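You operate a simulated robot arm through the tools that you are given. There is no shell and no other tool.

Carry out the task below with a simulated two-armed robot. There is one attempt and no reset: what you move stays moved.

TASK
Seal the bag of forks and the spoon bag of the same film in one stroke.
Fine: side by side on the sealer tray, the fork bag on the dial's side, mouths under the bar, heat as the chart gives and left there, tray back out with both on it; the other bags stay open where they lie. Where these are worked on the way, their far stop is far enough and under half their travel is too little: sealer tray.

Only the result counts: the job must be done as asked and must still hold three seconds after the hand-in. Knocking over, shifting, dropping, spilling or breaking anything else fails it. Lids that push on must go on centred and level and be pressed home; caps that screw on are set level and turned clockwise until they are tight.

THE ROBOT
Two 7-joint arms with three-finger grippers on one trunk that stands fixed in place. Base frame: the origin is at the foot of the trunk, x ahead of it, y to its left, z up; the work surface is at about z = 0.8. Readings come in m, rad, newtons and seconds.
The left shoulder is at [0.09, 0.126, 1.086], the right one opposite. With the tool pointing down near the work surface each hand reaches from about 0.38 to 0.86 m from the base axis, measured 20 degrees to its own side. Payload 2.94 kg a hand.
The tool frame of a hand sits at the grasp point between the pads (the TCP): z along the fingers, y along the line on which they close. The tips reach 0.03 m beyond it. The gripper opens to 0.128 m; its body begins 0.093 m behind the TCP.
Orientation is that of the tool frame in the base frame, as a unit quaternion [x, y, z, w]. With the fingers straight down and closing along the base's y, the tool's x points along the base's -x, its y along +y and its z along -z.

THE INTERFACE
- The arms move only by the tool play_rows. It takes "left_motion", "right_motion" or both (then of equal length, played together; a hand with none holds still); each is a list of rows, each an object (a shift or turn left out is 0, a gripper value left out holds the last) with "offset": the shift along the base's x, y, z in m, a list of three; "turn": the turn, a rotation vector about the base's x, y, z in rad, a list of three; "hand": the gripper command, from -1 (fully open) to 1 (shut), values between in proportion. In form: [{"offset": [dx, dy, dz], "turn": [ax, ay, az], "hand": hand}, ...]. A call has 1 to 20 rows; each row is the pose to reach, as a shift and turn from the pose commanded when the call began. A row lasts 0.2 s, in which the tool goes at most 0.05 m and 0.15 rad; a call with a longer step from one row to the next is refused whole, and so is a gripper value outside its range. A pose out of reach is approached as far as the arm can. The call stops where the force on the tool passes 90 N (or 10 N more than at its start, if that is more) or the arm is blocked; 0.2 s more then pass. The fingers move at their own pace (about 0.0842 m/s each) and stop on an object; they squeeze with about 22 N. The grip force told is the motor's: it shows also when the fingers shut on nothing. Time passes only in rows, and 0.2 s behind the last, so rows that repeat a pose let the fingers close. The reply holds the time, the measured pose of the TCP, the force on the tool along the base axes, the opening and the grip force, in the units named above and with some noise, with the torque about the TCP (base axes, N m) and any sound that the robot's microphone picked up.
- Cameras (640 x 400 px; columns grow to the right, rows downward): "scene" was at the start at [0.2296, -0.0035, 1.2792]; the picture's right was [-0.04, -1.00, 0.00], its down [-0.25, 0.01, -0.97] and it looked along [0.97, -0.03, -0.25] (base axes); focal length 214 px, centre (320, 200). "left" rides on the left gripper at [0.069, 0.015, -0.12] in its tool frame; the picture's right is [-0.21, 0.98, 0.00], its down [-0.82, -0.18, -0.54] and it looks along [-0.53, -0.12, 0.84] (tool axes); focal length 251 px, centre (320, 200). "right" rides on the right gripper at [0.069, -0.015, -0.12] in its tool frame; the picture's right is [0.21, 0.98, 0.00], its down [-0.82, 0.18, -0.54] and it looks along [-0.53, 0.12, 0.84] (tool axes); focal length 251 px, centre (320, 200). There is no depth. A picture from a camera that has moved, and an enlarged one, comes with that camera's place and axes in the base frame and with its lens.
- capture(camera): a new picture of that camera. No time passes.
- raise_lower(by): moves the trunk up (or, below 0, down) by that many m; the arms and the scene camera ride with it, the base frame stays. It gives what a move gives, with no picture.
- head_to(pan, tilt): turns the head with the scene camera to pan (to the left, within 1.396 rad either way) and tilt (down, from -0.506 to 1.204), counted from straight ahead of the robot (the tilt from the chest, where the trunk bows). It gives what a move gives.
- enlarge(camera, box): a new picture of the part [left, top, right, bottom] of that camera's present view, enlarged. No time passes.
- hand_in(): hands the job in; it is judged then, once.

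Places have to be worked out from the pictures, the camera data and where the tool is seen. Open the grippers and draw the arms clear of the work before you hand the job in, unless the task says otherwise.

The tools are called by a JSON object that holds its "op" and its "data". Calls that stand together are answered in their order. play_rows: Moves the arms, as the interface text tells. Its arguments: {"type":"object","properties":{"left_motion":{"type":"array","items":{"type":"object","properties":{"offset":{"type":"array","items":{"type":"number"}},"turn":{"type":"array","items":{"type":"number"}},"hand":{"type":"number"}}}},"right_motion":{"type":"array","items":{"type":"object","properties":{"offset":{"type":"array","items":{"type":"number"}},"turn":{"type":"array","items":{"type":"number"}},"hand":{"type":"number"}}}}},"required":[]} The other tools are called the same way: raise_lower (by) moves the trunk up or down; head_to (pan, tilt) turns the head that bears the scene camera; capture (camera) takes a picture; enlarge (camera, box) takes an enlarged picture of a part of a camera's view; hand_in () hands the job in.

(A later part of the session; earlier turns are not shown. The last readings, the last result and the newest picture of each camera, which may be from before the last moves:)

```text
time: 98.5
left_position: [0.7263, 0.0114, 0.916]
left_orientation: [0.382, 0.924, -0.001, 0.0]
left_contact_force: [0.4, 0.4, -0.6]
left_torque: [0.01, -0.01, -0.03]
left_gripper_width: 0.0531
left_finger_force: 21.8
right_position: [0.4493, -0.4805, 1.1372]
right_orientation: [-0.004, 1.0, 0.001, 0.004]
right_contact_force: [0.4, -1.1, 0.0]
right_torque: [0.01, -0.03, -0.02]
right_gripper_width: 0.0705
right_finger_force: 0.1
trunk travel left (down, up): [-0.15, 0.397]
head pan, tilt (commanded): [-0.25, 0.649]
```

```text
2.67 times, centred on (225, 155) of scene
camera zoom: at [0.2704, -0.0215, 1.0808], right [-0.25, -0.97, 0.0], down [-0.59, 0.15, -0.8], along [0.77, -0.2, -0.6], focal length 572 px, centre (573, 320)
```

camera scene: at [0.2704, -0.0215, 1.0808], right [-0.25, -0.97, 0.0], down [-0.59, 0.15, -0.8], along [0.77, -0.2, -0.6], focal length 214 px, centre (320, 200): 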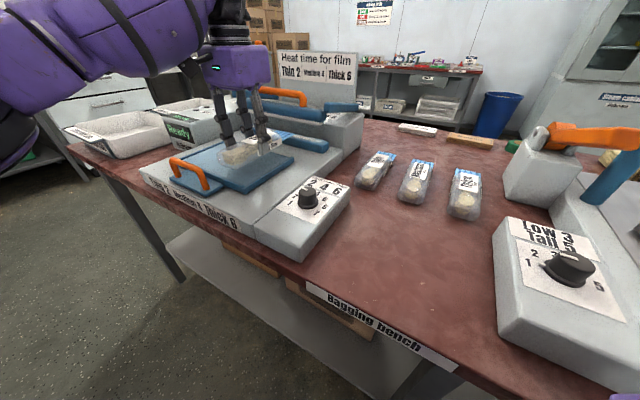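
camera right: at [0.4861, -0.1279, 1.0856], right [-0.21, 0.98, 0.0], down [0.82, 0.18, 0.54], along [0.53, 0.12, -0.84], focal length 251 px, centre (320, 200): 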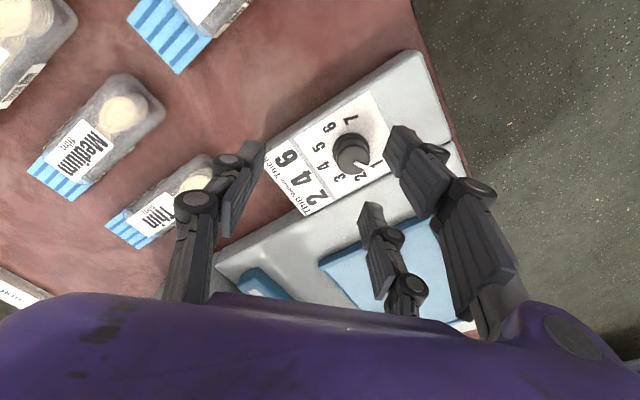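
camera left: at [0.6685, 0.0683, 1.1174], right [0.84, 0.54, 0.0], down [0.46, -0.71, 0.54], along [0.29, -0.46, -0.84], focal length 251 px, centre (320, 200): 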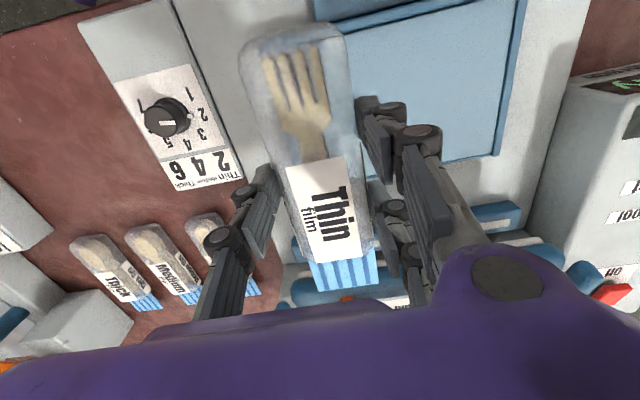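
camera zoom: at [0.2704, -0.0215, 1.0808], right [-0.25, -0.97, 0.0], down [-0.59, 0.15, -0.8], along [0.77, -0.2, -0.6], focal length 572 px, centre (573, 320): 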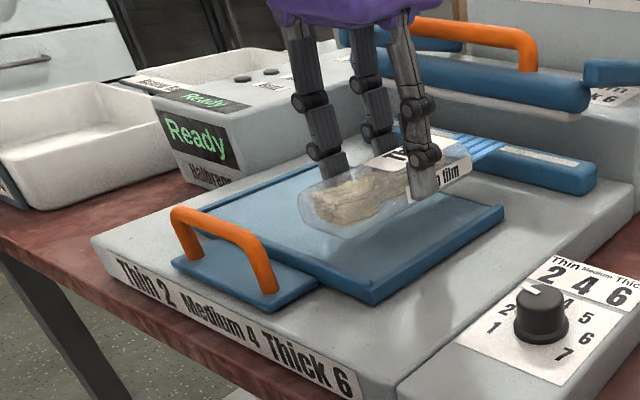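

Reached (0.726, 0.011, 0.916). I check the bag relative to the tray edges in the left view before lowering.

{"op": "capture", "data": {"camera": "left"}}

{"op": "enlarge", "data": {"camera": "left", "box": [160, 0, 520, 320]}}

```text
taken
camera left: at [0.6875, 0.0705, 1.0363], right [0.84, 0.54, 0.0], down [0.45, -0.71, 0.54], along [0.29, -0.46, -0.84], focal length 251 px, centre (320, 200)
```

left: 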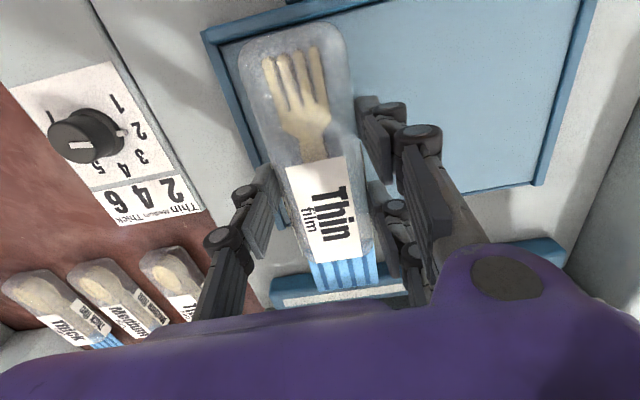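

```text
1.25 times, centred on (340, 160) of left
camera zoom: at [0.6875, 0.0705, 1.0363], right [0.84, 0.54, 0.0], down [0.45, -0.71, 0.54], along [0.29, -0.46, -0.84], focal length 314 px, centre (295, 250)
```

zoom: 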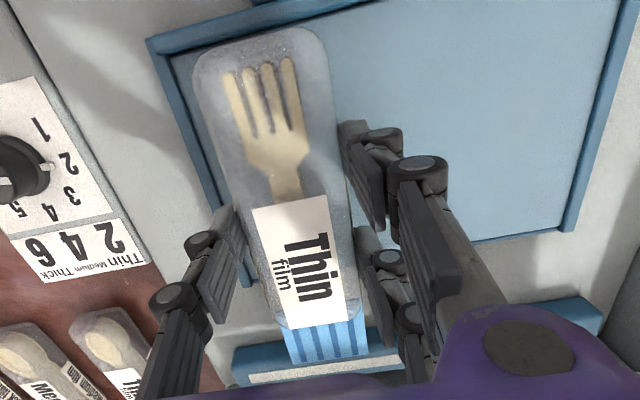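

Bag axis aligned with the tray. I nudge 3 mm toward the bar and lower to just above the tray floor.

{"op": "play_rows", "data": {"left_motion": [{"offset": [0.001, -0.001, -0.008]}, {"offset": [0.002, -0.002, -0.014]}, {"offset": [0.002, -0.002, -0.018]}, {"offset": [0.002, -0.002, -0.018]}]}}

{"op": "enlarge", "data": {"camera": "scene", "box": [190, 100, 310, 210]}}

```text
time: 99.5
left_position: [0.7278, 0.0083, 0.8984]
left_orientation: [0.383, 0.924, -0.001, -0.001]
left_contact_force: [0.0, -0.1, -0.4]
left_torque: [0.0, -0.01, 0.02]
left_gripper_width: 0.053
left_finger_force: 22.2
right_position: [0.45, -0.4819, 1.1359]
right_orientation: [-0.004, 1.0, 0.002, 0.005]
right_contact_force: [0.0, 0.3, 0.0]
right_torque: [0.01, -0.03, 0.02]
right_gripper_width: 0.0704
right_finger_force: 0.1
trunk travel left (down, up): [-0.15, 0.397]
head pan, tilt (commanded): [-0.25, 0.649]
```

```text
3.64 times, centred on (250, 155) of scene
camera zoom: at [0.2704, -0.0216, 1.0808], right [-0.25, -0.97, 0.0], down [-0.59, 0.15, -0.8], along [0.77, -0.2, -0.6], focal length 780 px, centre (574, 364)
```

zoom: 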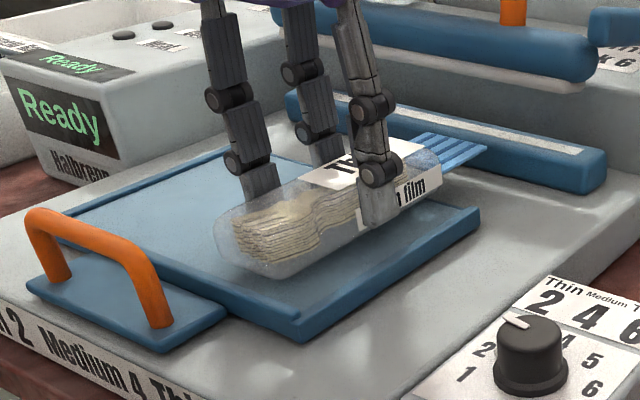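

Near touchdown. I lower in 2 mm steps and watch the vertical force.

{"op": "play_rows", "data": {"left_motion": [{"offset": [0.0, 0.0, -0.002]}, {"offset": [0.0, 0.0, -0.004]}, {"offset": [0.0, 0.0, -0.004]}]}}

{"op": "play_rows", "data": {"left_motion": [{"offset": [0.0, 0.0, -0.0015]}, {"offset": [0.0, 0.0, -0.003]}, {"offset": [0.0, 0.0, -0.003]}]}}

{"op": "enlarge", "data": {"camera": "scene", "box": [190, 100, 310, 210]}}

```text
time: 100.3
left_position: [0.7279, 0.0089, 0.894]
left_orientation: [0.383, 0.924, 0.0, 0.0]
left_contact_force: [-0.8, -0.7, -0.4]
left_torque: [-0.05, 0.01, 0.02]
left_gripper_width: 0.0528
left_finger_force: 21.9
right_position: [0.4501, -0.4816, 1.137]
right_orientation: [-0.003, 1.0, 0.001, 0.004]
right_contact_force: [0.3, -0.1, 0.8]
right_torque: [0.0, 0.02, -0.01]
right_gripper_width: 0.0704
right_finger_force: 0.0
trunk travel left (down, up): [-0.15, 0.397]
head pan, tilt (commanded): [-0.25, 0.649]
```

```text
time: 101.2
left_position: [0.7282, 0.0094, 0.8941]
left_orientation: [0.383, 0.924, -0.002, 0.0]
left_contact_force: [3.2, 1.2, 11.5]
left_torque: [0.42, 0.21, -0.08]
left_gripper_width: 0.0528
left_finger_force: 21.6
right_position: [0.45, -0.4808, 1.1378]
right_orientation: [-0.005, 1.0, 0.001, 0.005]
right_contact_force: [-0.3, 0.4, 0.2]
right_torque: [0.02, 0.01, -0.01]
right_gripper_width: 0.0705
right_finger_force: 0.1
trunk travel left (down, up): [-0.15, 0.397]
head pan, tilt (commanded): [-0.25, 0.649]
```

```text
3.64 times, centred on (250, 155) of scene
camera zoom: at [0.2698, -0.0215, 1.0811], right [-0.25, -0.97, 0.0], down [-0.59, 0.15, -0.8], along [0.77, -0.2, -0.6], focal length 780 px, centre (574, 364)
```

zoom: 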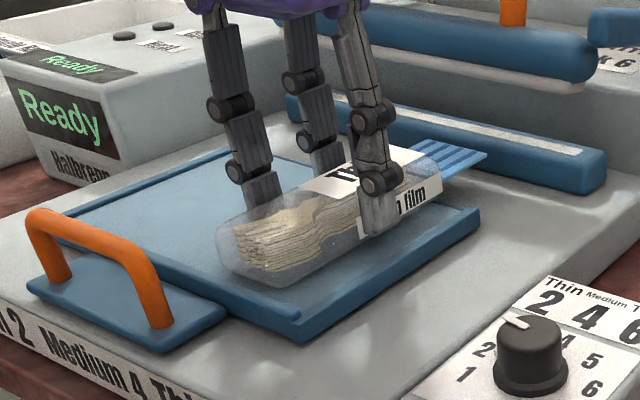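

Touchdown at z≈0.894 but the contact moment suggests it's toward the near end – perhaps touching the front rim. I lift 3 mm, move 5 mm toward the bar and lower again to compare.

{"op": "play_rows", "data": {"left_motion": [{"offset": [0.0, 0.0, 0.006]}, {"offset": [0.002, -0.002, 0.006]}, {"offset": [0.0035, -0.0035, 0.006]}, {"offset": [0.0035, -0.0035, 0.003]}, {"offset": [0.0035, -0.0035, 0.001]}, {"offset": [0.0035, -0.0035, 0.001]}]}}

{"op": "play_rows", "data": {"left_motion": [{"offset": [0.0, 0.0, -0.001]}, {"offset": [0.0, 0.0, -0.002]}, {"offset": [0.0, 0.0, -0.002]}]}}

{"op": "enlarge", "data": {"camera": "left", "box": [160, 0, 520, 320]}}

```text
time: 102.5
left_position: [0.731, 0.0052, 0.8929]
left_orientation: [0.383, 0.924, -0.001, 0.001]
left_contact_force: [0.5, 0.4, 3.3]
left_torque: [0.0, -0.14, 0.02]
left_gripper_width: 0.0528
left_finger_force: 22.2
right_position: [0.4494, -0.4803, 1.1372]
right_orientation: [-0.003, 1.0, 0.001, 0.004]
right_contact_force: [0.5, 0.3, -0.6]
right_torque: [0.0, 0.04, 0.02]
right_gripper_width: 0.0703
right_finger_force: 0.0
trunk travel left (down, up): [-0.15, 0.397]
head pan, tilt (commanded): [-0.25, 0.649]
```

```text
time: 103.3
left_position: [0.7311, 0.0065, 0.8927]
left_orientation: [0.382, 0.924, 0.0, 0.001]
left_contact_force: [2.7, 1.8, 14.6]
left_torque: [0.05, -0.17, -0.02]
left_gripper_width: 0.0533
left_finger_force: 22.4
right_position: [0.4486, -0.4815, 1.1376]
right_orientation: [-0.003, 1.0, 0.001, 0.004]
right_contact_force: [-1.2, 0.5, -0.5]
right_torque: [0.0, -0.04, -0.01]
right_gripper_width: 0.0705
right_finger_force: 0.1
trunk travel left (down, up): [-0.15, 0.397]
head pan, tilt (commanded): [-0.25, 0.649]
```

```text
1.25 times, centred on (340, 160) of left
camera zoom: at [0.6919, 0.0656, 1.0128], right [0.84, 0.54, 0.0], down [0.45, -0.71, 0.54], along [0.29, -0.46, -0.84], focal length 314 px, centre (295, 250)
```

zoom: 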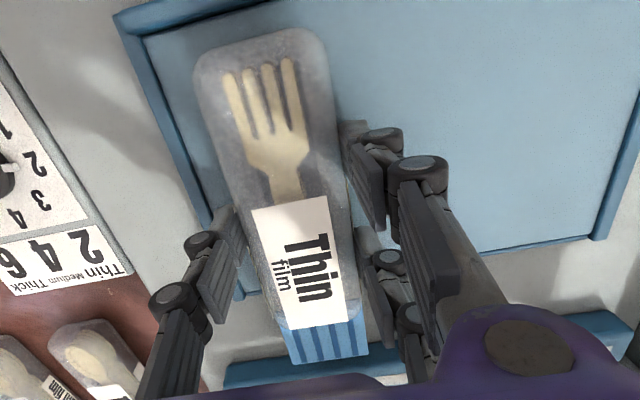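

Now the contact is centred under the hand – the bag lies flat on the floor (≈0.853), with ~8 mm to the front rim. I shift it back 3 mm and release with a small opening.

{"op": "play_rows", "data": {"left_motion": [{"offset": [0.0, 0.0, 0.002]}, {"offset": [-0.002, 0.002, 0.002]}, {"offset": [-0.002, 0.002, 0.001]}, {"offset": [-0.002, 0.002, 0.001], "hand": 0.1}, {"offset": [-0.002, 0.002, 0.001], "hand": -0.1}, {"offset": [-0.002, 0.002, 0.001], "hand": -0.15}, {"offset": [-0.002, 0.002, 0.015]}, {"offset": [-0.002, 0.002, 0.05]}, {"offset": [-0.002, 0.002, 0.09]}, {"offset": [-0.02, 0.0, 0.12]}]}}

{"op": "capture", "data": {"camera": "left"}}

{"op": "enlarge", "data": {"camera": "scene", "box": [150, 80, 320, 230]}}

```text
time: 105.5
left_position: [0.702, 0.006, 1.0081]
left_orientation: [0.381, 0.925, -0.001, 0.001]
left_contact_force: [0.8, -0.4, -0.4]
left_torque: [0.04, -0.02, 0.0]
left_gripper_width: 0.0735
left_finger_force: 0.1
left hand out of reach, approached as far as the arm can: row 8, 9, 10
right_position: [0.4493, -0.4805, 1.1359]
right_orientation: [-0.003, 1.0, 0.001, 0.003]
right_contact_force: [-0.5, 0.2, -1.4]
right_torque: [-0.02, -0.05, 0.03]
right_gripper_width: 0.0705
right_finger_force: 0.0
trunk travel left (down, up): [-0.15, 0.397]
head pan, tilt (commanded): [-0.25, 0.649]
```

```text
taken
camera left: at [0.6637, 0.0645, 1.1281], right [0.84, 0.54, 0.0], down [0.46, -0.71, 0.54], along [0.29, -0.46, -0.84], focal length 251 px, centre (320, 200)
```

left: 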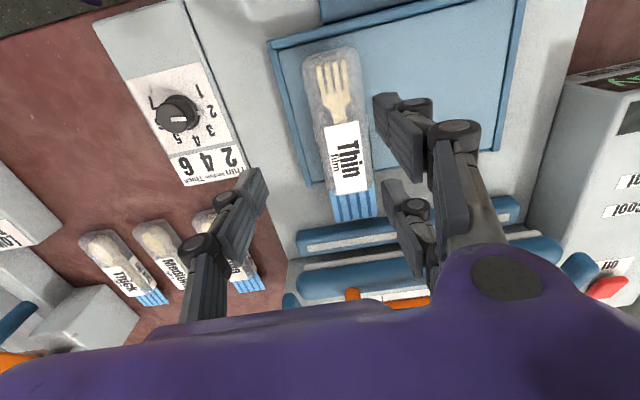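

```text
2.67 times, centred on (235, 155) of scene
camera zoom: at [0.2697, -0.0217, 1.081], right [-0.25, -0.97, 0.0], down [-0.59, 0.15, -0.8], along [0.77, -0.2, -0.6], focal length 572 px, centre (547, 320)
```

zoom: 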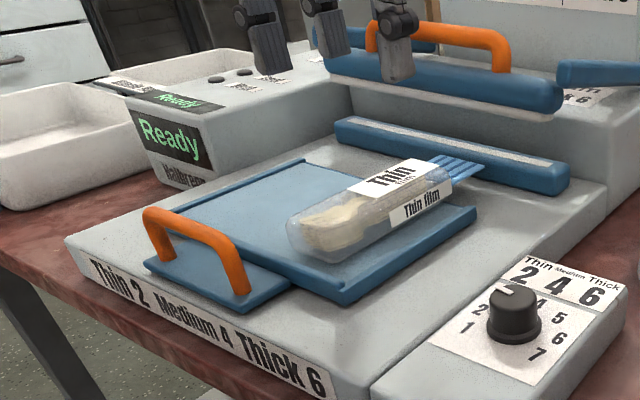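

The fork bag sits well on the dial side, mouth toward the bar. Before fetching the spoon bag I test the left hand's reach to its tray spot with the same yaw.

{"op": "play_rows", "data": {"left_motion": [{"offset": [0.02, 0.02, -0.02]}, {"offset": [0.04, 0.04, -0.03]}, {"offset": [0.06, 0.06, -0.03]}, {"offset": [0.08, 0.075, -0.03]}, {"offset": [0.095, 0.08, -0.03]}]}}

```text
time: 106.8
left_position: [0.7103, 0.0544, 0.9588]
left_orientation: [0.382, 0.924, 0.0, 0.0]
left_contact_force: [0.4, 0.4, -1.1]
left_torque: [0.0, -0.01, -0.02]
left_gripper_width: 0.0735
left_finger_force: 0.0
left hand out of reach, approached as far as the arm can: row 1, 2, 3, 4, 5
right_position: [0.4493, -0.482, 1.1367]
right_orientation: [-0.003, 1.0, 0.0, 0.004]
right_contact_force: [-0.4, -0.1, 0.3]
right_torque: [0.03, 0.0, -0.02]
right_gripper_width: 0.0703
right_finger_force: 0.0
trunk travel left (down, up): [-0.15, 0.397]
head pan, tilt (commanded): [-0.25, 0.649]
```

Out of reach there at this trunk height. I back off, raise, lower the trunk another 0.1 m and test again.

{"op": "play_rows", "data": {"left_motion": [{"offset": [-0.03, -0.02, 0.02]}, {"offset": [-0.06, -0.03, 0.05]}, {"offset": [-0.08, -0.03, 0.09]}, {"offset": [-0.09, -0.03, 0.12]}]}}

{"op": "raise_lower", "data": {"by": -0.1}}

{"op": "head_to", "data": {"pan": -0.2, "tilt": 0.55}}

{"op": "capture", "data": {"camera": "scene"}}

```text
time: 107.8
left_position: [0.6193, 0.0251, 1.0791]
left_orientation: [0.383, 0.924, -0.001, 0.0]
left_contact_force: [0.3, 0.4, -0.2]
left_torque: [0.0, -0.03, -0.01]
left_gripper_width: 0.0737
left_finger_force: 0.1
right_position: [0.4491, -0.4815, 1.1373]
right_orientation: [-0.002, 1.0, 0.001, 0.004]
right_contact_force: [0.4, 0.3, -0.2]
right_torque: [-0.04, -0.01, 0.0]
right_gripper_width: 0.0705
right_finger_force: 0.0
trunk travel left (down, up): [-0.15, 0.397]
head pan, tilt (commanded): [-0.25, 0.649]
```

```text
time: 109.1
left_position: [0.6323, 0.0266, 0.9672]
left_orientation: [0.382, 0.924, -0.008, -0.008]
left_contact_force: [0.0, 1.1, -0.3]
left_torque: [0.05, -0.01, -0.04]
left_gripper_width: 0.0733
left_finger_force: 0.1
right_position: [0.4925, -0.4779, 1.0059]
right_orientation: [-0.003, 0.999, 0.0, -0.034]
right_contact_force: [-0.2, -0.7, 0.2]
right_torque: [-0.01, -0.03, -0.01]
right_gripper_width: 0.0705
right_finger_force: 0.0
trunk travel left (down, up): [-0.05, 0.497]
head pan, tilt (commanded): [-0.25, 0.649]
```

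```text
time: 109.8
left_position: [0.6326, 0.0283, 0.9675]
left_orientation: [0.383, 0.924, -0.007, -0.007]
left_contact_force: [0.7, 0.4, -0.2]
left_torque: [-0.02, 0.01, -0.01]
left_gripper_width: 0.0735
left_finger_force: 0.1
right_position: [0.4927, -0.479, 1.0049]
right_orientation: [-0.004, 0.999, 0.001, -0.034]
right_contact_force: [-0.2, 0.3, 0.4]
right_torque: [0.02, 0.01, 0.02]
right_gripper_width: 0.0704
right_finger_force: 0.0
trunk travel left (down, up): [-0.05, 0.497]
head pan, tilt (commanded): [-0.201, 0.55]
```

```text
taken
camera scene: at [0.3107, -0.0168, 0.9787], right [-0.2, -0.98, 0.0], down [-0.51, 0.1, -0.85], along [0.84, -0.17, -0.52], focal length 214 px, centre (320, 200)
```

scene: 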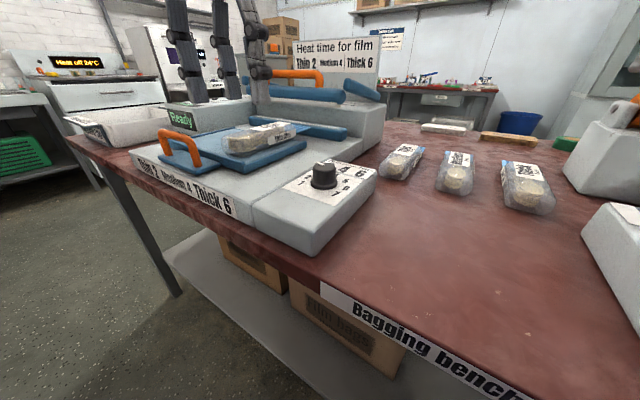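

Now test the left reach to the spoon spot again at this lower trunk height (staying above the fork bag).

{"op": "play_rows", "data": {"left_motion": [{"offset": [0.03, 0.01, 0.0], "turn": [0.01, 0.01, 0]}, {"offset": [0.06, 0.02, 0.0], "turn": [0.01, 0.01, 0]}, {"offset": [0.09, 0.03, 0.0], "turn": [0.01, 0.01, 0]}, {"offset": [0.12, 0.04, 0.0], "turn": [0.01, 0.01, 0]}, {"offset": [0.15, 0.055, 0.0], "turn": [0.01, 0.01, 0]}, {"offset": [0.17, 0.06, 0.0], "turn": [0.01, 0.01, 0]}]}}

{"op": "capture", "data": {"camera": "left"}}

{"op": "capture", "data": {"camera": "right"}}

```text
time: 111.2
left_position: [0.702, 0.0536, 0.9344]
left_orientation: [0.381, 0.924, -0.005, -0.013]
left_contact_force: [0.2, -0.2, 1.1]
left_torque: [0.01, -0.01, -0.01]
left_gripper_width: 0.0737
left_finger_force: 0.1
left hand out of reach, approached as far as the arm can: row 1, 2, 3, 4, 5, 6
right_position: [0.4926, -0.4783, 1.0056]
right_orientation: [-0.003, 0.999, 0.001, -0.033]
right_contact_force: [0.2, -0.8, 0.5]
right_torque: [0.0, 0.01, 0.0]
right_gripper_width: 0.0704
right_finger_force: 0.0
trunk travel left (down, up): [-0.05, 0.497]
head pan, tilt (commanded): [-0.201, 0.55]
```

```text
taken
camera left: at [0.666, 0.1135, 1.0558], right [0.84, 0.54, -0.02], down [0.47, -0.71, 0.53], along [0.27, -0.45, -0.85], focal length 251 px, centre (320, 200)
```

left: 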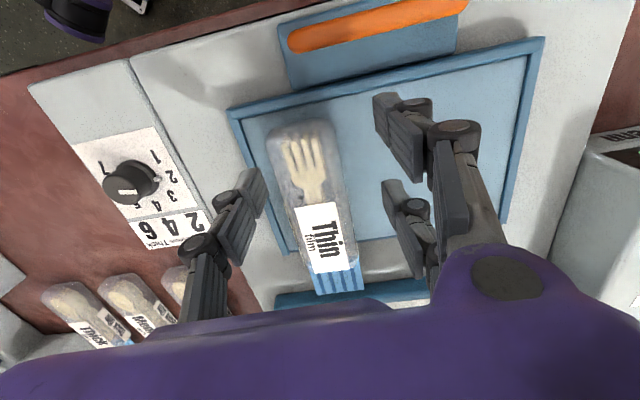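

```text
taken
camera right: at [0.4315, -0.4943, 1.1301], right [-0.22, 0.98, 0.02], down [0.85, 0.18, 0.48], along [0.47, 0.12, -0.87], focal length 251 px, centre (320, 200)
```

right: 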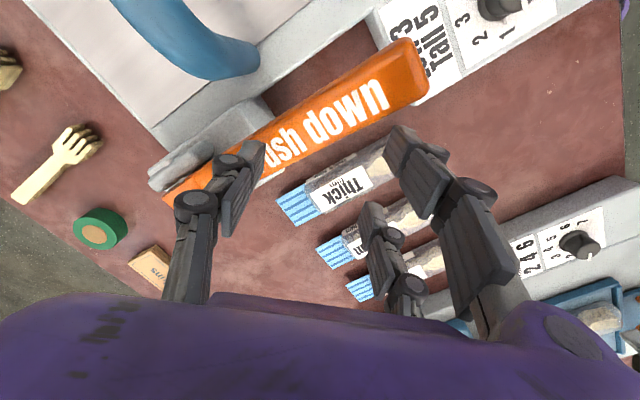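

Lower trunk doesn't help; the limit looks like a wrist-roll limit on the left hand at this yaw (hand yaw vs forearm). Flipping the hand 180° should be mid-range. I raise the trunk back 0.1 m, then rotate the left hand round.

{"op": "raise_lower", "data": {"by": 0.1}}

{"op": "play_rows", "data": {"left_motion": [{"offset": [-0.02, 0.0, 0.02], "turn": [0, 0, 0.14]}, {"offset": [-0.04, 0.0, 0.03], "turn": [0, 0, 0.28]}, {"offset": [-0.04, 0.0, 0.03], "turn": [0, 0, 0.42]}, {"offset": [-0.04, 0.0, 0.03], "turn": [0, 0, 0.56]}, {"offset": [-0.04, 0.0, 0.03], "turn": [0, 0, 0.7]}, {"offset": [-0.04, 0.0, 0.03], "turn": [0, 0, 0.84]}, {"offset": [-0.04, 0.0, 0.03], "turn": [0, 0, 0.98]}, {"offset": [-0.04, 0.0, 0.03], "turn": [0, 0, 1.12]}, {"offset": [-0.04, 0.0, 0.03], "turn": [0, 0, 1.26]}, {"offset": [-0.04, 0.0, 0.03], "turn": [0, 0, 1.4]}, {"offset": [-0.04, 0.0, 0.03], "turn": [0, 0, 1.54]}]}}

```text
time: 112.5
left_position: [0.6635, 0.0531, 1.081]
left_orientation: [0.38, 0.924, 0.01, 0.022]
left_contact_force: [0.9, -0.2, 0.2]
left_torque: [0.01, 0.07, 0.03]
left_gripper_width: 0.0737
left_finger_force: 0.1
right_position: [0.4952, -0.4798, 1.1035]
right_orientation: [-0.004, 0.999, 0.001, -0.035]
right_contact_force: [0.8, -0.2, -0.5]
right_torque: [0.01, 0.04, 0.0]
right_gripper_width: 0.0705
right_finger_force: 0.1
trunk travel left (down, up): [-0.15, 0.397]
head pan, tilt (commanded): [-0.201, 0.55]
```

```text
time: 114.9
left_position: [0.6225, 0.0529, 1.0861]
left_orientation: [-0.372, 0.928, 0.022, 0.009]
left_contact_force: [-0.1, -0.3, 0.2]
left_torque: [-0.03, 0.01, -0.01]
left_gripper_width: 0.0737
left_finger_force: 0.0
left hand out of reach, approached as far as the arm can: row 2, 3, 4, 5, 6, 7, 8, 9, 10, 11
right_position: [0.4929, -0.4794, 1.1053]
right_orientation: [-0.004, 0.999, 0.002, -0.034]
right_contact_force: [-0.8, 0.7, 0.4]
right_torque: [0.0, -0.01, 0.0]
right_gripper_width: 0.0704
right_finger_force: 0.0
trunk travel left (down, up): [-0.15, 0.397]
head pan, tilt (commanded): [-0.201, 0.55]
```

Halfway (ψ≈0.76). I lower slightly and continue rotating to ψ≈2.36, correcting the small tilt.

{"op": "play_rows", "data": {"left_motion": [{"offset": [0.0, 0.0, -0.03], "turn": [-0.047, 0, 0.0]}, {"offset": [0.0, 0.0, -0.04], "turn": [-0.047, 0, 0.13]}, {"offset": [0.0, 0.0, -0.04], "turn": [-0.047, 0, 0.27]}, {"offset": [0.0, 0.0, -0.04], "turn": [-0.047, 0, 0.41]}, {"offset": [0.0, 0.0, -0.04], "turn": [-0.047, 0, 0.55]}, {"offset": [0.0, 0.0, -0.04], "turn": [-0.047, 0, 0.69]}, {"offset": [0.0, 0.0, -0.04], "turn": [-0.047, 0, 0.83]}, {"offset": [0.0, 0.0, -0.04], "turn": [-0.047, 0, 0.97]}, {"offset": [0.0, 0.0, -0.04], "turn": [-0.047, 0, 1.11]}, {"offset": [0.0, 0.0, -0.04], "turn": [-0.047, 0, 1.25]}, {"offset": [0.0, 0.0, -0.04], "turn": [-0.047, 0, 1.39]}, {"offset": [0.0, 0.0, -0.04], "turn": [-0.047, 0, 1.5]}, {"offset": [0.0, 0.0, -0.04], "turn": [-0.047, 0, 1.593]}]}}

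```text
time: 117.7
left_position: [0.6235, 0.0505, 1.0476]
left_orientation: [0.923, -0.385, -0.003, 0.018]
left_contact_force: [-0.3, 0.5, 0.1]
left_torque: [0.01, 0.02, 0.01]
left_gripper_width: 0.0736
left_finger_force: 0.1
right_position: [0.4938, -0.4799, 1.1054]
right_orientation: [-0.003, 0.999, 0.002, -0.034]
right_contact_force: [0.4, 0.3, 0.4]
right_torque: [0.01, 0.01, 0.01]
right_gripper_width: 0.0703
right_finger_force: 0.0
trunk travel left (down, up): [-0.15, 0.397]
head pan, tilt (commanded): [-0.201, 0.55]
```

ψ≈2.35 reached. Now I test the reach to the spoon spot on the tray with the flipped hand.

{"op": "play_rows", "data": {"left_motion": [{"offset": [0.03, 0.005, -0.02], "turn": [0.031, -0.019, 0]}, {"offset": [0.06, 0.01, -0.04], "turn": [0.031, -0.019, 0]}, {"offset": [0.09, 0.015, -0.06], "turn": [0.031, -0.019, 0]}, {"offset": [0.12, 0.02, -0.08], "turn": [0.031, -0.019, 0]}, {"offset": [0.15, 0.028, -0.085], "turn": [0.031, -0.019, 0]}, {"offset": [0.177, 0.036, -0.085], "turn": [0.031, -0.019, 0]}]}}

{"op": "capture", "data": {"camera": "left"}}

```text
time: 119.1
left_position: [0.8009, 0.0865, 0.9629]
left_orientation: [0.922, -0.386, -0.001, 0.0]
left_contact_force: [-0.5, 0.2, -0.1]
left_torque: [-0.03, 0.01, -0.05]
left_gripper_width: 0.0736
left_finger_force: 0.1
right_position: [0.4928, -0.4798, 1.1054]
right_orientation: [-0.003, 0.999, 0.002, -0.034]
right_contact_force: [-0.5, -0.3, 0.5]
right_torque: [0.03, 0.01, 0.0]
right_gripper_width: 0.0704
right_finger_force: 0.1
trunk travel left (down, up): [-0.15, 0.397]
head pan, tilt (commanded): [-0.201, 0.55]
```

```text
taken
camera left: at [0.8384, 0.0269, 1.0819], right [-0.85, -0.53, 0.0], down [-0.45, 0.71, 0.54], along [-0.29, 0.46, -0.84], focal length 251 px, centre (320, 200)
```

left: 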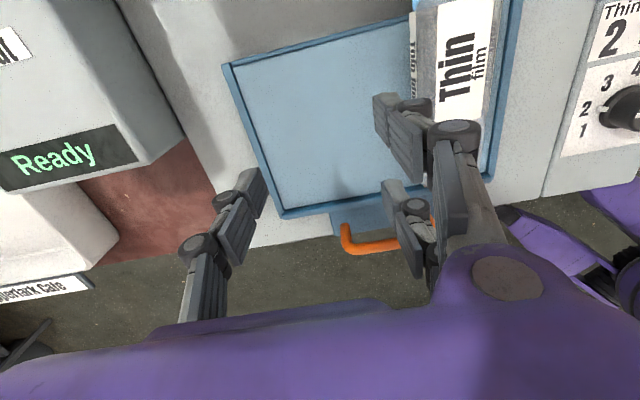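

With the flipped hand the left arm reaches the spoon spot comfortably. Now I move (around, not over, the press bar) to hover above the thin spoon bag.

{"op": "play_rows", "data": {"left_motion": [{"offset": [-0.03, 0.0, 0.02]}, {"offset": [-0.065, 0.0, 0.04]}, {"offset": [-0.1, 0.0, 0.06]}, {"offset": [-0.115, -0.04, 0.065]}, {"offset": [-0.13, -0.085, 0.065]}, {"offset": [-0.15, -0.128, 0.065]}, {"offset": [-0.165, -0.173, 0.065]}, {"offset": [-0.175, -0.218, 0.065]}, {"offset": [-0.175, -0.263, 0.06]}, {"offset": [-0.165, -0.3, 0.05]}, {"offset": [-0.145, -0.325, 0.04], "turn": [0, 0, 0.02]}, {"offset": [-0.121, -0.346, 0.03], "turn": [0, 0, 0.04]}]}}

{"op": "capture", "data": {"camera": "left"}}

{"op": "capture", "data": {"camera": "scene"}}

```text
time: 121.7
left_position: [0.6478, -0.2306, 0.986]
left_orientation: [0.929, -0.37, 0.0, 0.001]
left_contact_force: [0.3, 0.4, -0.6]
left_torque: [0.03, 0.04, -0.01]
left_gripper_width: 0.0737
left_finger_force: 0.0
left hand out of reach, approached as far as the arm can: row 11, 12
right_position: [0.4944, -0.4809, 1.1046]
right_orientation: [-0.003, 0.999, 0.002, -0.035]
right_contact_force: [0.5, -0.1, -0.3]
right_torque: [0.05, 0.04, -0.01]
right_gripper_width: 0.07
right_finger_force: 0.0
trunk travel left (down, up): [-0.15, 0.397]
head pan, tilt (commanded): [-0.201, 0.55]
```

```text
taken
camera left: at [0.6877, -0.29, 1.1062], right [-0.83, -0.56, 0.0], down [-0.47, 0.69, 0.54], along [-0.3, 0.45, -0.84], focal length 251 px, centre (320, 200)
```

left: 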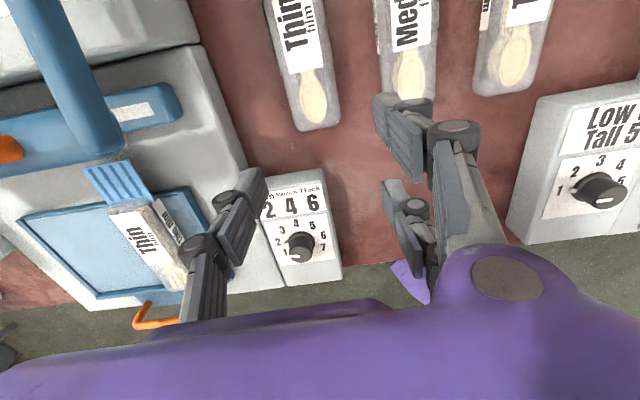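

```text
taken
camera scene: at [0.276, -0.0156, 1.0919], right [-0.17, -0.99, 0.0], down [-0.49, 0.08, -0.87], along [0.85, -0.14, -0.5], focal length 214 px, centre (320, 200)
```

scene: 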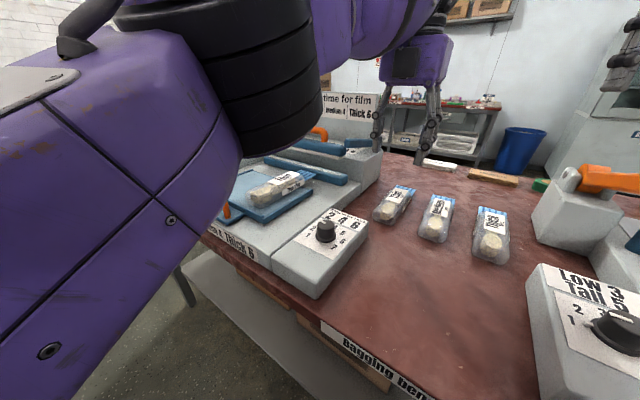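

Slightly short of the spoon bag's centre at this height. I go lower (tips still above the bag) and push on along the bag's axis.

{"op": "play_rows", "data": {"left_motion": [{"offset": [0.0, 0.0, -0.03]}, {"offset": [0.0, 0.0, -0.06]}, {"offset": [0.01, -0.008, -0.075]}, {"offset": [0.02, -0.017, -0.085]}, {"offset": [0.03, -0.026, -0.085]}, {"offset": [0.04, -0.034, -0.085]}]}}

{"op": "capture", "data": {"camera": "left"}}

```text
time: 123.1
left_position: [0.6765, -0.2539, 0.9009]
left_orientation: [0.93, -0.366, -0.001, 0.001]
left_contact_force: [0.0, 0.1, -0.3]
left_torque: [0.03, -0.01, 0.03]
left_gripper_width: 0.0735
left_finger_force: 0.0
left hand out of reach, approached as far as the arm can: row 5, 6
right_position: [0.4943, -0.4789, 1.1055]
right_orientation: [-0.003, 0.999, 0.0, -0.034]
right_contact_force: [0.5, -0.5, 0.1]
right_torque: [0.0, -0.01, -0.01]
right_gripper_width: 0.0704
right_finger_force: 0.0
trunk travel left (down, up): [-0.15, 0.397]
head pan, tilt (commanded): [-0.201, 0.55]
```

```text
taken
camera left: at [0.716, -0.3121, 1.021], right [-0.82, -0.57, 0.0], down [-0.48, 0.69, 0.54], along [-0.31, 0.44, -0.84], focal length 251 px, centre (320, 200)
```

left: 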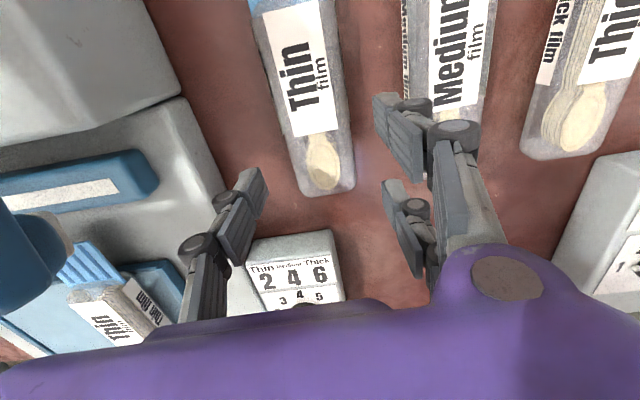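

Lower works: TCP now (0.677,−0.254,0.901), about 49 mm in from the bag's near end and laterally centred. I get a better look at the spoon bag's lengths from the scene camera.

{"op": "head_to", "data": {"pan": -0.35, "tilt": 0.6}}

{"op": "capture", "data": {"camera": "scene"}}

{"op": "enlarge", "data": {"camera": "scene", "box": [310, 120, 410, 210]}}

```text
time: 123.8
left_position: [0.6756, -0.2538, 0.901]
left_orientation: [0.93, -0.367, 0.0, 0.0]
left_contact_force: [-0.5, 0.5, 0.0]
left_torque: [0.01, 0.0, -0.01]
left_gripper_width: 0.0737
left_finger_force: 0.0
right_position: [0.4936, -0.4805, 1.1053]
right_orientation: [-0.004, 0.999, 0.003, -0.035]
right_contact_force: [-0.3, 0.7, 0.7]
right_torque: [-0.05, 0.02, 0.01]
right_gripper_width: 0.0707
right_finger_force: 0.1
trunk travel left (down, up): [-0.15, 0.397]
head pan, tilt (commanded): [-0.351, 0.6]
```

```text
taken
camera scene: at [0.2694, -0.0304, 1.0851], right [-0.34, -0.94, 0.0], down [-0.53, 0.19, -0.83], along [0.78, -0.28, -0.56], focal length 214 px, centre (320, 200)
```

scene: 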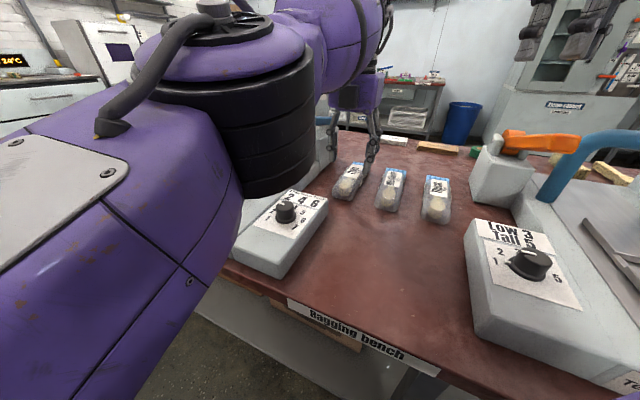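

```text
4.44 times, centred on (360, 165) of scene
camera zoom: at [0.2694, -0.0304, 1.0851], right [-0.34, -0.94, 0.0], down [-0.53, 0.19, -0.83], along [0.78, -0.28, -0.56], focal length 953 px, centre (142, 356)
```

zoom: 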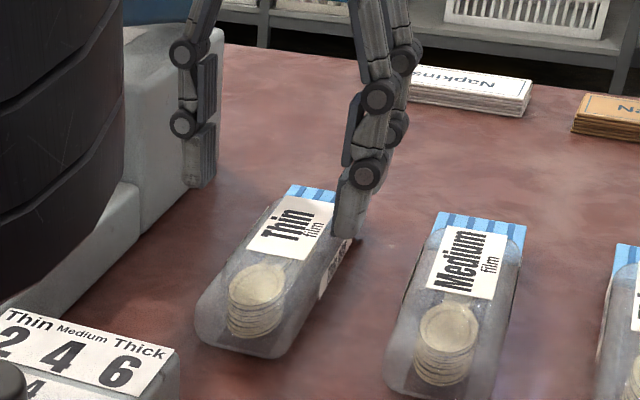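

The spoon bag has the same dimensions as the fork bag (label 60 mm from near end). The medium bag is close by, so I'll narrow the opening; first a tight check of lateral alignment.

{"op": "enlarge", "data": {"camera": "left", "box": [220, 0, 460, 220]}}

```text
1.82 times, centred on (340, 110) of left
camera zoom: at [0.7157, -0.3124, 1.021], right [-0.82, -0.57, 0.0], down [-0.48, 0.69, 0.54], along [-0.31, 0.44, -0.84], focal length 457 px, centre (284, 364)
```

zoom: 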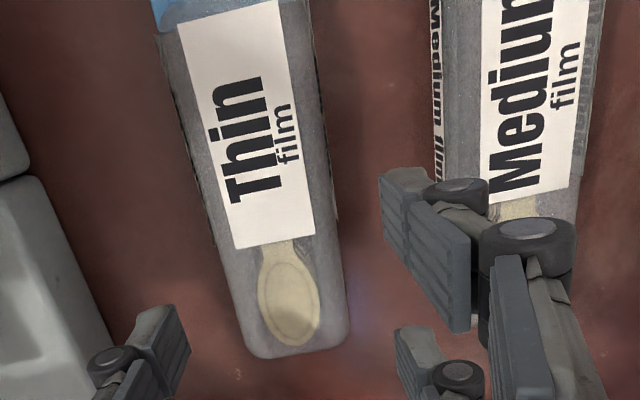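

Lateral offset is ~1 mm and the gap to the medium bag suffices with a 64 mm opening. I narrow the fingers and descend.

{"op": "play_rows", "data": {"left_motion": [{"offset": [0.0, 0.0, 0.0], "hand": 0.0}, {"offset": [0.0, 0.0, -0.02], "hand": 0.0}, {"offset": [0.0, 0.0, -0.04]}]}}

{"op": "enlarge", "data": {"camera": "scene", "box": [310, 120, 410, 210]}}

{"op": "enlarge", "data": {"camera": "left", "box": [220, 0, 460, 220]}}

```text
time: 124.6
left_position: [0.6772, -0.2541, 0.8602]
left_orientation: [0.93, -0.366, 0.0, 0.0]
left_contact_force: [0.0, 0.1, 0.2]
left_torque: [0.0, 0.02, 0.01]
left_gripper_width: 0.0637
left_finger_force: 0.1
right_position: [0.4927, -0.4796, 1.1063]
right_orientation: [-0.004, 0.999, 0.001, -0.034]
right_contact_force: [-0.1, 0.6, -0.5]
right_torque: [0.05, 0.01, -0.01]
right_gripper_width: 0.0705
right_finger_force: 0.1
trunk travel left (down, up): [-0.15, 0.397]
head pan, tilt (commanded): [-0.351, 0.6]
```

```text
4.44 times, centred on (360, 165) of scene
camera zoom: at [0.2695, -0.0304, 1.085], right [-0.34, -0.94, 0.0], down [-0.53, 0.19, -0.82], along [0.77, -0.28, -0.57], focal length 953 px, centre (142, 356)
```

zoom: 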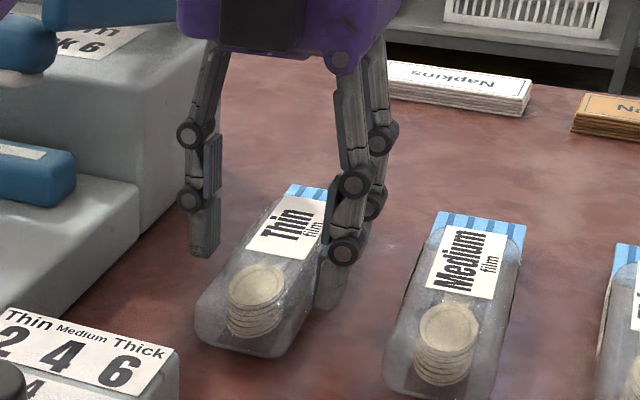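

```text
1.82 times, centred on (340, 110) of left
camera zoom: at [0.7164, -0.3128, 0.9807], right [-0.82, -0.57, 0.0], down [-0.48, 0.69, 0.54], along [-0.31, 0.44, -0.84], focal length 457 px, centre (284, 364)
```

zoom: 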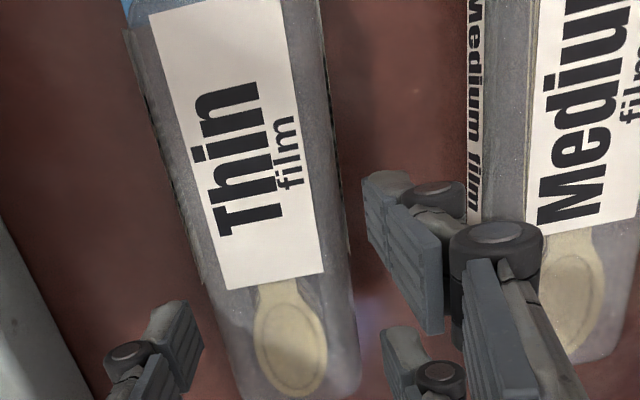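

Fingers straddle the bag cleanly. Final descent and close.

{"op": "play_rows", "data": {"left_motion": [{"offset": [0.0, 0.0, -0.01]}, {"offset": [0.0, 0.0, -0.02]}, {"offset": [0.0, 0.0, -0.0205], "hand": 0.25}, {"offset": [0.0, 0.0, -0.0205], "hand": 0.5}, {"offset": [0.0, 0.0, -0.0205], "hand": 0.5}, {"offset": [0.0, 0.0, -0.0205], "hand": 0.5}]}}

{"op": "enlarge", "data": {"camera": "scene", "box": [310, 120, 410, 210]}}

```text
time: 126.0
left_position: [0.6759, -0.2534, 0.8419]
left_orientation: [0.93, -0.367, 0.0, 0.001]
left_contact_force: [0.3, 0.7, 2.2]
left_torque: [-0.07, -0.01, 0.07]
left_gripper_width: 0.0531
left_finger_force: 22.3
right_position: [0.493, -0.4793, 1.1048]
right_orientation: [-0.004, 0.999, 0.001, -0.034]
right_contact_force: [0.3, -1.3, 0.5]
right_torque: [-0.03, 0.01, 0.0]
right_gripper_width: 0.0704
right_finger_force: 0.1
trunk travel left (down, up): [-0.15, 0.397]
head pan, tilt (commanded): [-0.351, 0.6]
```

```text
4.44 times, centred on (360, 165) of scene
camera zoom: at [0.2691, -0.0304, 1.0852], right [-0.34, -0.94, 0.0], down [-0.53, 0.19, -0.83], along [0.78, -0.28, -0.56], focal length 953 px, centre (142, 356)
```

zoom: 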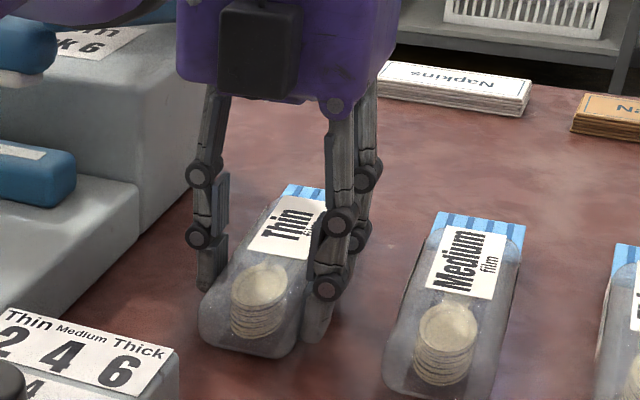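

Firm grip (0.053 m, 22 N). I lift straight up clear of the neighbours, then draw back toward me and up.

{"op": "play_rows", "data": {"left_motion": [{"offset": [0, 0, 0.01]}, {"offset": [0, 0, 0.03]}, {"offset": [0, 0, 0.06]}, {"offset": [-0.02, 0.02, 0.085]}, {"offset": [-0.045, 0.045, 0.105]}, {"offset": [-0.07, 0.07, 0.125]}, {"offset": [-0.095, 0.095, 0.145]}, {"offset": [-0.12, 0.12, 0.16]}, {"offset": [-0.135, 0.135, 0.17]}]}}

{"op": "capture", "data": {"camera": "left"}}

{"op": "capture", "data": {"camera": "scene"}}

```text
time: 128.0
left_position: [0.5395, -0.1188, 1.0088]
left_orientation: [0.931, -0.366, -0.001, 0.0]
left_contact_force: [-0.2, -0.2, -0.3]
left_torque: [-0.01, 0.02, 0.04]
left_gripper_width: 0.053
left_finger_force: 22.3
right_position: [0.4932, -0.4789, 1.105]
right_orientation: [-0.003, 0.999, 0.002, -0.034]
right_contact_force: [0.3, 0.8, -0.8]
right_torque: [0.01, 0.03, 0.0]
right_gripper_width: 0.0706
right_finger_force: 0.0
trunk travel left (down, up): [-0.15, 0.397]
head pan, tilt (commanded): [-0.351, 0.6]
```

```text
taken
camera left: at [0.5799, -0.1769, 1.1298], right [-0.82, -0.57, 0.0], down [-0.48, 0.69, 0.54], along [-0.31, 0.44, -0.84], focal length 251 px, centre (320, 200)
```

left: 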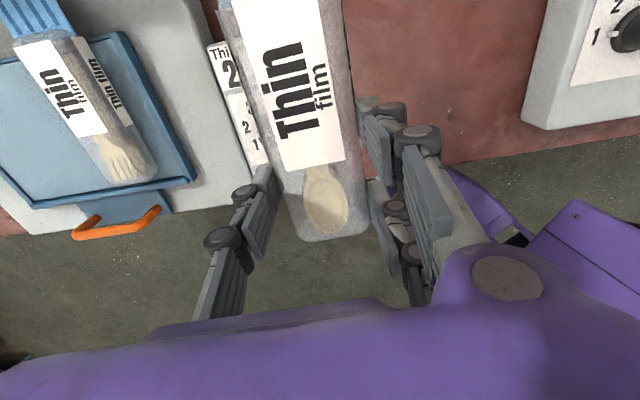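

```text
taken
camera scene: at [0.2691, -0.0303, 1.0852], right [-0.34, -0.94, 0.0], down [-0.53, 0.19, -0.83], along [0.78, -0.28, -0.56], focal length 214 px, centre (320, 200)
```

scene: 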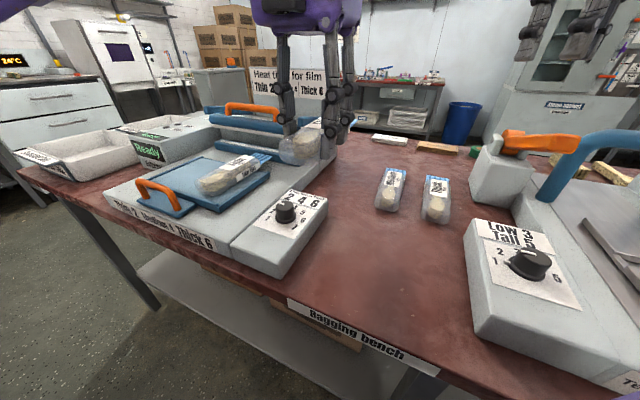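

Holding the spoon bag level; from the label edge its near end is ~50 mm behind and body front ~86 mm ahead of the TCP. I carry it across at z≈1.0 to beside the fork bag, staying short of the press bar.

{"op": "play_rows", "data": {"left_motion": [{"offset": [0.028, 0.029, 0.0], "turn": [0, 0, -0.01]}, {"offset": [0.056, 0.058, 0.0], "turn": [0, 0, -0.02]}, {"offset": [0.085, 0.088, 0.0], "turn": [0, 0, -0.036]}, {"offset": [0.113, 0.117, 0.0], "turn": [0, 0, -0.036]}, {"offset": [0.141, 0.146, 0.0], "turn": [0, 0, -0.036]}, {"offset": [0.169, 0.175, 0.0], "turn": [0, 0, -0.036]}, {"offset": [0.197, 0.204, 0.0], "turn": [0, 0, -0.036]}, {"offset": [0.2256, 0.2334, 0.0], "turn": [0, 0, -0.036]}, {"offset": [0.2419, 0.2171, -0.025], "turn": [0, 0, -0.036]}, {"offset": [0.2419, 0.2171, -0.05], "turn": [0, 0, -0.036]}]}}

{"op": "capture", "data": {"camera": "left"}}

{"op": "head_to", "data": {"pan": -0.1, "tilt": 0.6}}

{"op": "capture", "data": {"camera": "scene"}}

```text
time: 130.2
left_position: [0.7837, 0.0981, 0.9589]
left_orientation: [0.923, -0.384, 0.0, 0.001]
left_contact_force: [0.2, 0.5, -1.1]
left_torque: [-0.02, 0.0, 0.04]
left_gripper_width: 0.0532
left_finger_force: 21.8
right_position: [0.4938, -0.4793, 1.1049]
right_orientation: [-0.004, 0.999, 0.001, -0.034]
right_contact_force: [-0.7, -0.1, 0.4]
right_torque: [-0.04, -0.01, 0.0]
right_gripper_width: 0.0703
right_finger_force: 0.0
trunk travel left (down, up): [-0.15, 0.397]
head pan, tilt (commanded): [-0.351, 0.6]
```

```text
taken
camera left: at [0.8213, 0.0387, 1.0797], right [-0.84, -0.54, 0.0], down [-0.45, 0.71, 0.54], along [-0.29, 0.45, -0.84], focal length 251 px, centre (320, 200)
```

left: 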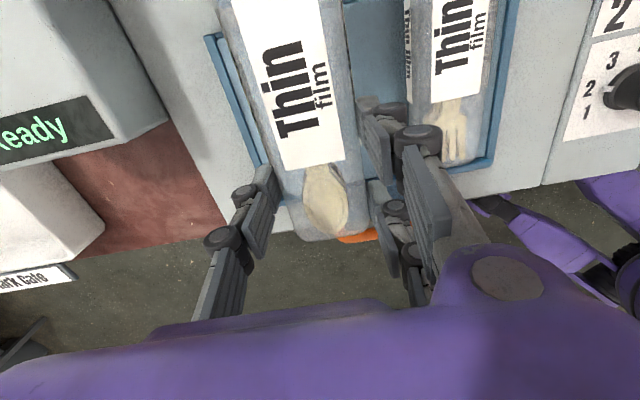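

```text
time: 130.9
left_position: [0.7841, 0.0989, 0.9597]
left_orientation: [0.923, -0.384, 0.0, 0.001]
left_contact_force: [0.4, -0.2, 0.0]
left_torque: [0.04, 0.0, 0.01]
left_gripper_width: 0.0534
left_finger_force: 22.0
right_position: [0.4926, -0.4803, 1.1038]
right_orientation: [-0.004, 0.999, 0.0, -0.034]
right_contact_force: [-0.5, 0.4, 0.7]
right_torque: [0.0, 0.0, 0.0]
right_gripper_width: 0.0703
right_finger_force: 0.0
trunk travel left (down, up): [-0.15, 0.397]
head pan, tilt (commanded): [-0.099, 0.6]
```

```text
taken
camera scene: at [0.2743, -0.0088, 1.0851], right [-0.1, -0.99, 0.0], down [-0.56, 0.06, -0.83], along [0.82, -0.08, -0.56], focal length 214 px, centre (320, 200)
```

scene: 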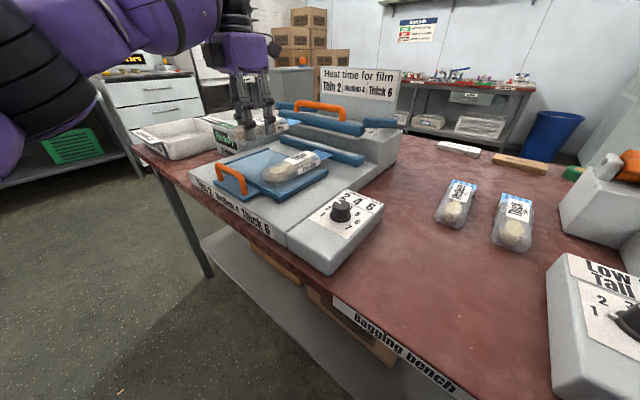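

At f≈0.485, l≈0.624 as planned. I lower to just above the tray and check.

{"op": "play_rows", "data": {"left_motion": [{"offset": [0.0, 0.0, -0.025]}, {"offset": [0.0, 0.0, -0.045]}, {"offset": [0.0, 0.0, -0.055]}, {"offset": [0.0, 0.0, -0.055]}]}}

{"op": "enlarge", "data": {"camera": "left", "box": [180, 0, 560, 280]}}

{"op": "enlarge", "data": {"camera": "scene", "box": [190, 90, 350, 230]}}

```text
time: 131.9
left_position: [0.7839, 0.0971, 0.9037]
left_orientation: [0.924, -0.383, 0.0, 0.001]
left_contact_force: [0.2, 0.2, -0.9]
left_torque: [0.03, 0.02, -0.05]
left_gripper_width: 0.0532
left_finger_force: 21.4
right_position: [0.4931, -0.4802, 1.1036]
right_orientation: [-0.004, 0.999, 0.002, -0.034]
right_contact_force: [0.1, 0.3, -1.0]
right_torque: [0.01, 0.01, 0.02]
right_gripper_width: 0.0705
right_finger_force: 0.0
trunk travel left (down, up): [-0.15, 0.397]
head pan, tilt (commanded): [-0.099, 0.6]
```

```text
1.43 times, centred on (370, 140) of left
camera zoom: at [0.8208, 0.0377, 1.0249], right [-0.84, -0.54, 0.0], down [-0.45, 0.71, 0.54], along [-0.29, 0.46, -0.84], focal length 359 px, centre (249, 286)
```

zoom: 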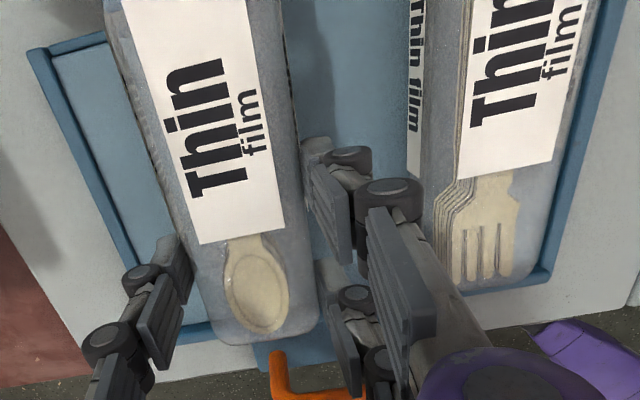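

```text
2.86 times, centred on (270, 160) of scene
camera zoom: at [0.2742, -0.0089, 1.0852], right [-0.1, -1.0, 0.0], down [-0.56, 0.06, -0.83], along [0.82, -0.08, -0.56], focal length 613 px, centre (463, 314)
```

zoom: 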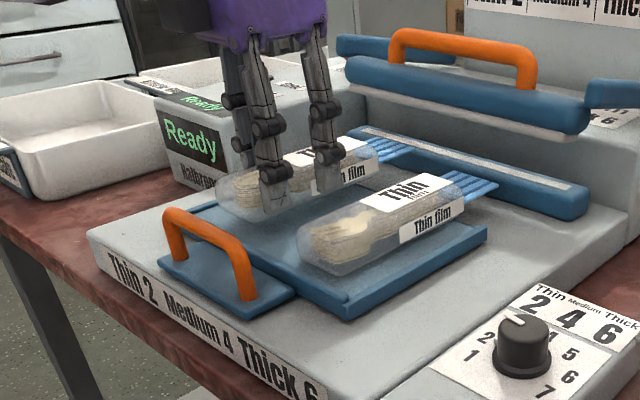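

Both label edges line up (f≈0.498) and the near end clears the front rim. I lower gently to touchdown.

{"op": "play_rows", "data": {"left_motion": [{"offset": [0.0, 0.0, -0.003]}, {"offset": [0.0, 0.0, -0.006]}, {"offset": [0.0, 0.0, -0.008]}, {"offset": [0.0, 0.0, -0.008]}]}}

{"op": "play_rows", "data": {"left_motion": [{"offset": [0.0, 0.0, -0.001]}, {"offset": [0.0, 0.0, -0.002]}, {"offset": [0.0, 0.0, -0.002]}]}}

```text
time: 132.9
left_position: [0.7834, 0.0971, 0.8974]
left_orientation: [0.924, -0.383, -0.001, 0.001]
left_contact_force: [-0.9, 0.2, 0.0]
left_torque: [0.02, 0.01, -0.02]
left_gripper_width: 0.053
left_finger_force: 21.8
right_position: [0.4937, -0.4801, 1.1047]
right_orientation: [-0.003, 0.999, 0.001, -0.034]
right_contact_force: [-1.1, 0.1, -0.5]
right_torque: [0.03, -0.01, 0.04]
right_gripper_width: 0.0705
right_finger_force: 0.0
trunk travel left (down, up): [-0.15, 0.397]
head pan, tilt (commanded): [-0.099, 0.6]
```

```text
time: 133.8
left_position: [0.7831, 0.097, 0.8963]
left_orientation: [0.923, -0.384, -0.001, 0.002]
left_contact_force: [-0.3, 0.0, 0.3]
left_torque: [0.01, 0.04, -0.01]
left_gripper_width: 0.0529
left_finger_force: 22.2
right_position: [0.4936, -0.479, 1.1044]
right_orientation: [-0.003, 0.999, 0.002, -0.034]
right_contact_force: [-0.8, -0.2, 0.0]
right_torque: [-0.02, 0.0, 0.02]
right_gripper_width: 0.0706
right_finger_force: 0.1
trunk travel left (down, up): [-0.15, 0.397]
head pan, tilt (commanded): [-0.099, 0.6]
```

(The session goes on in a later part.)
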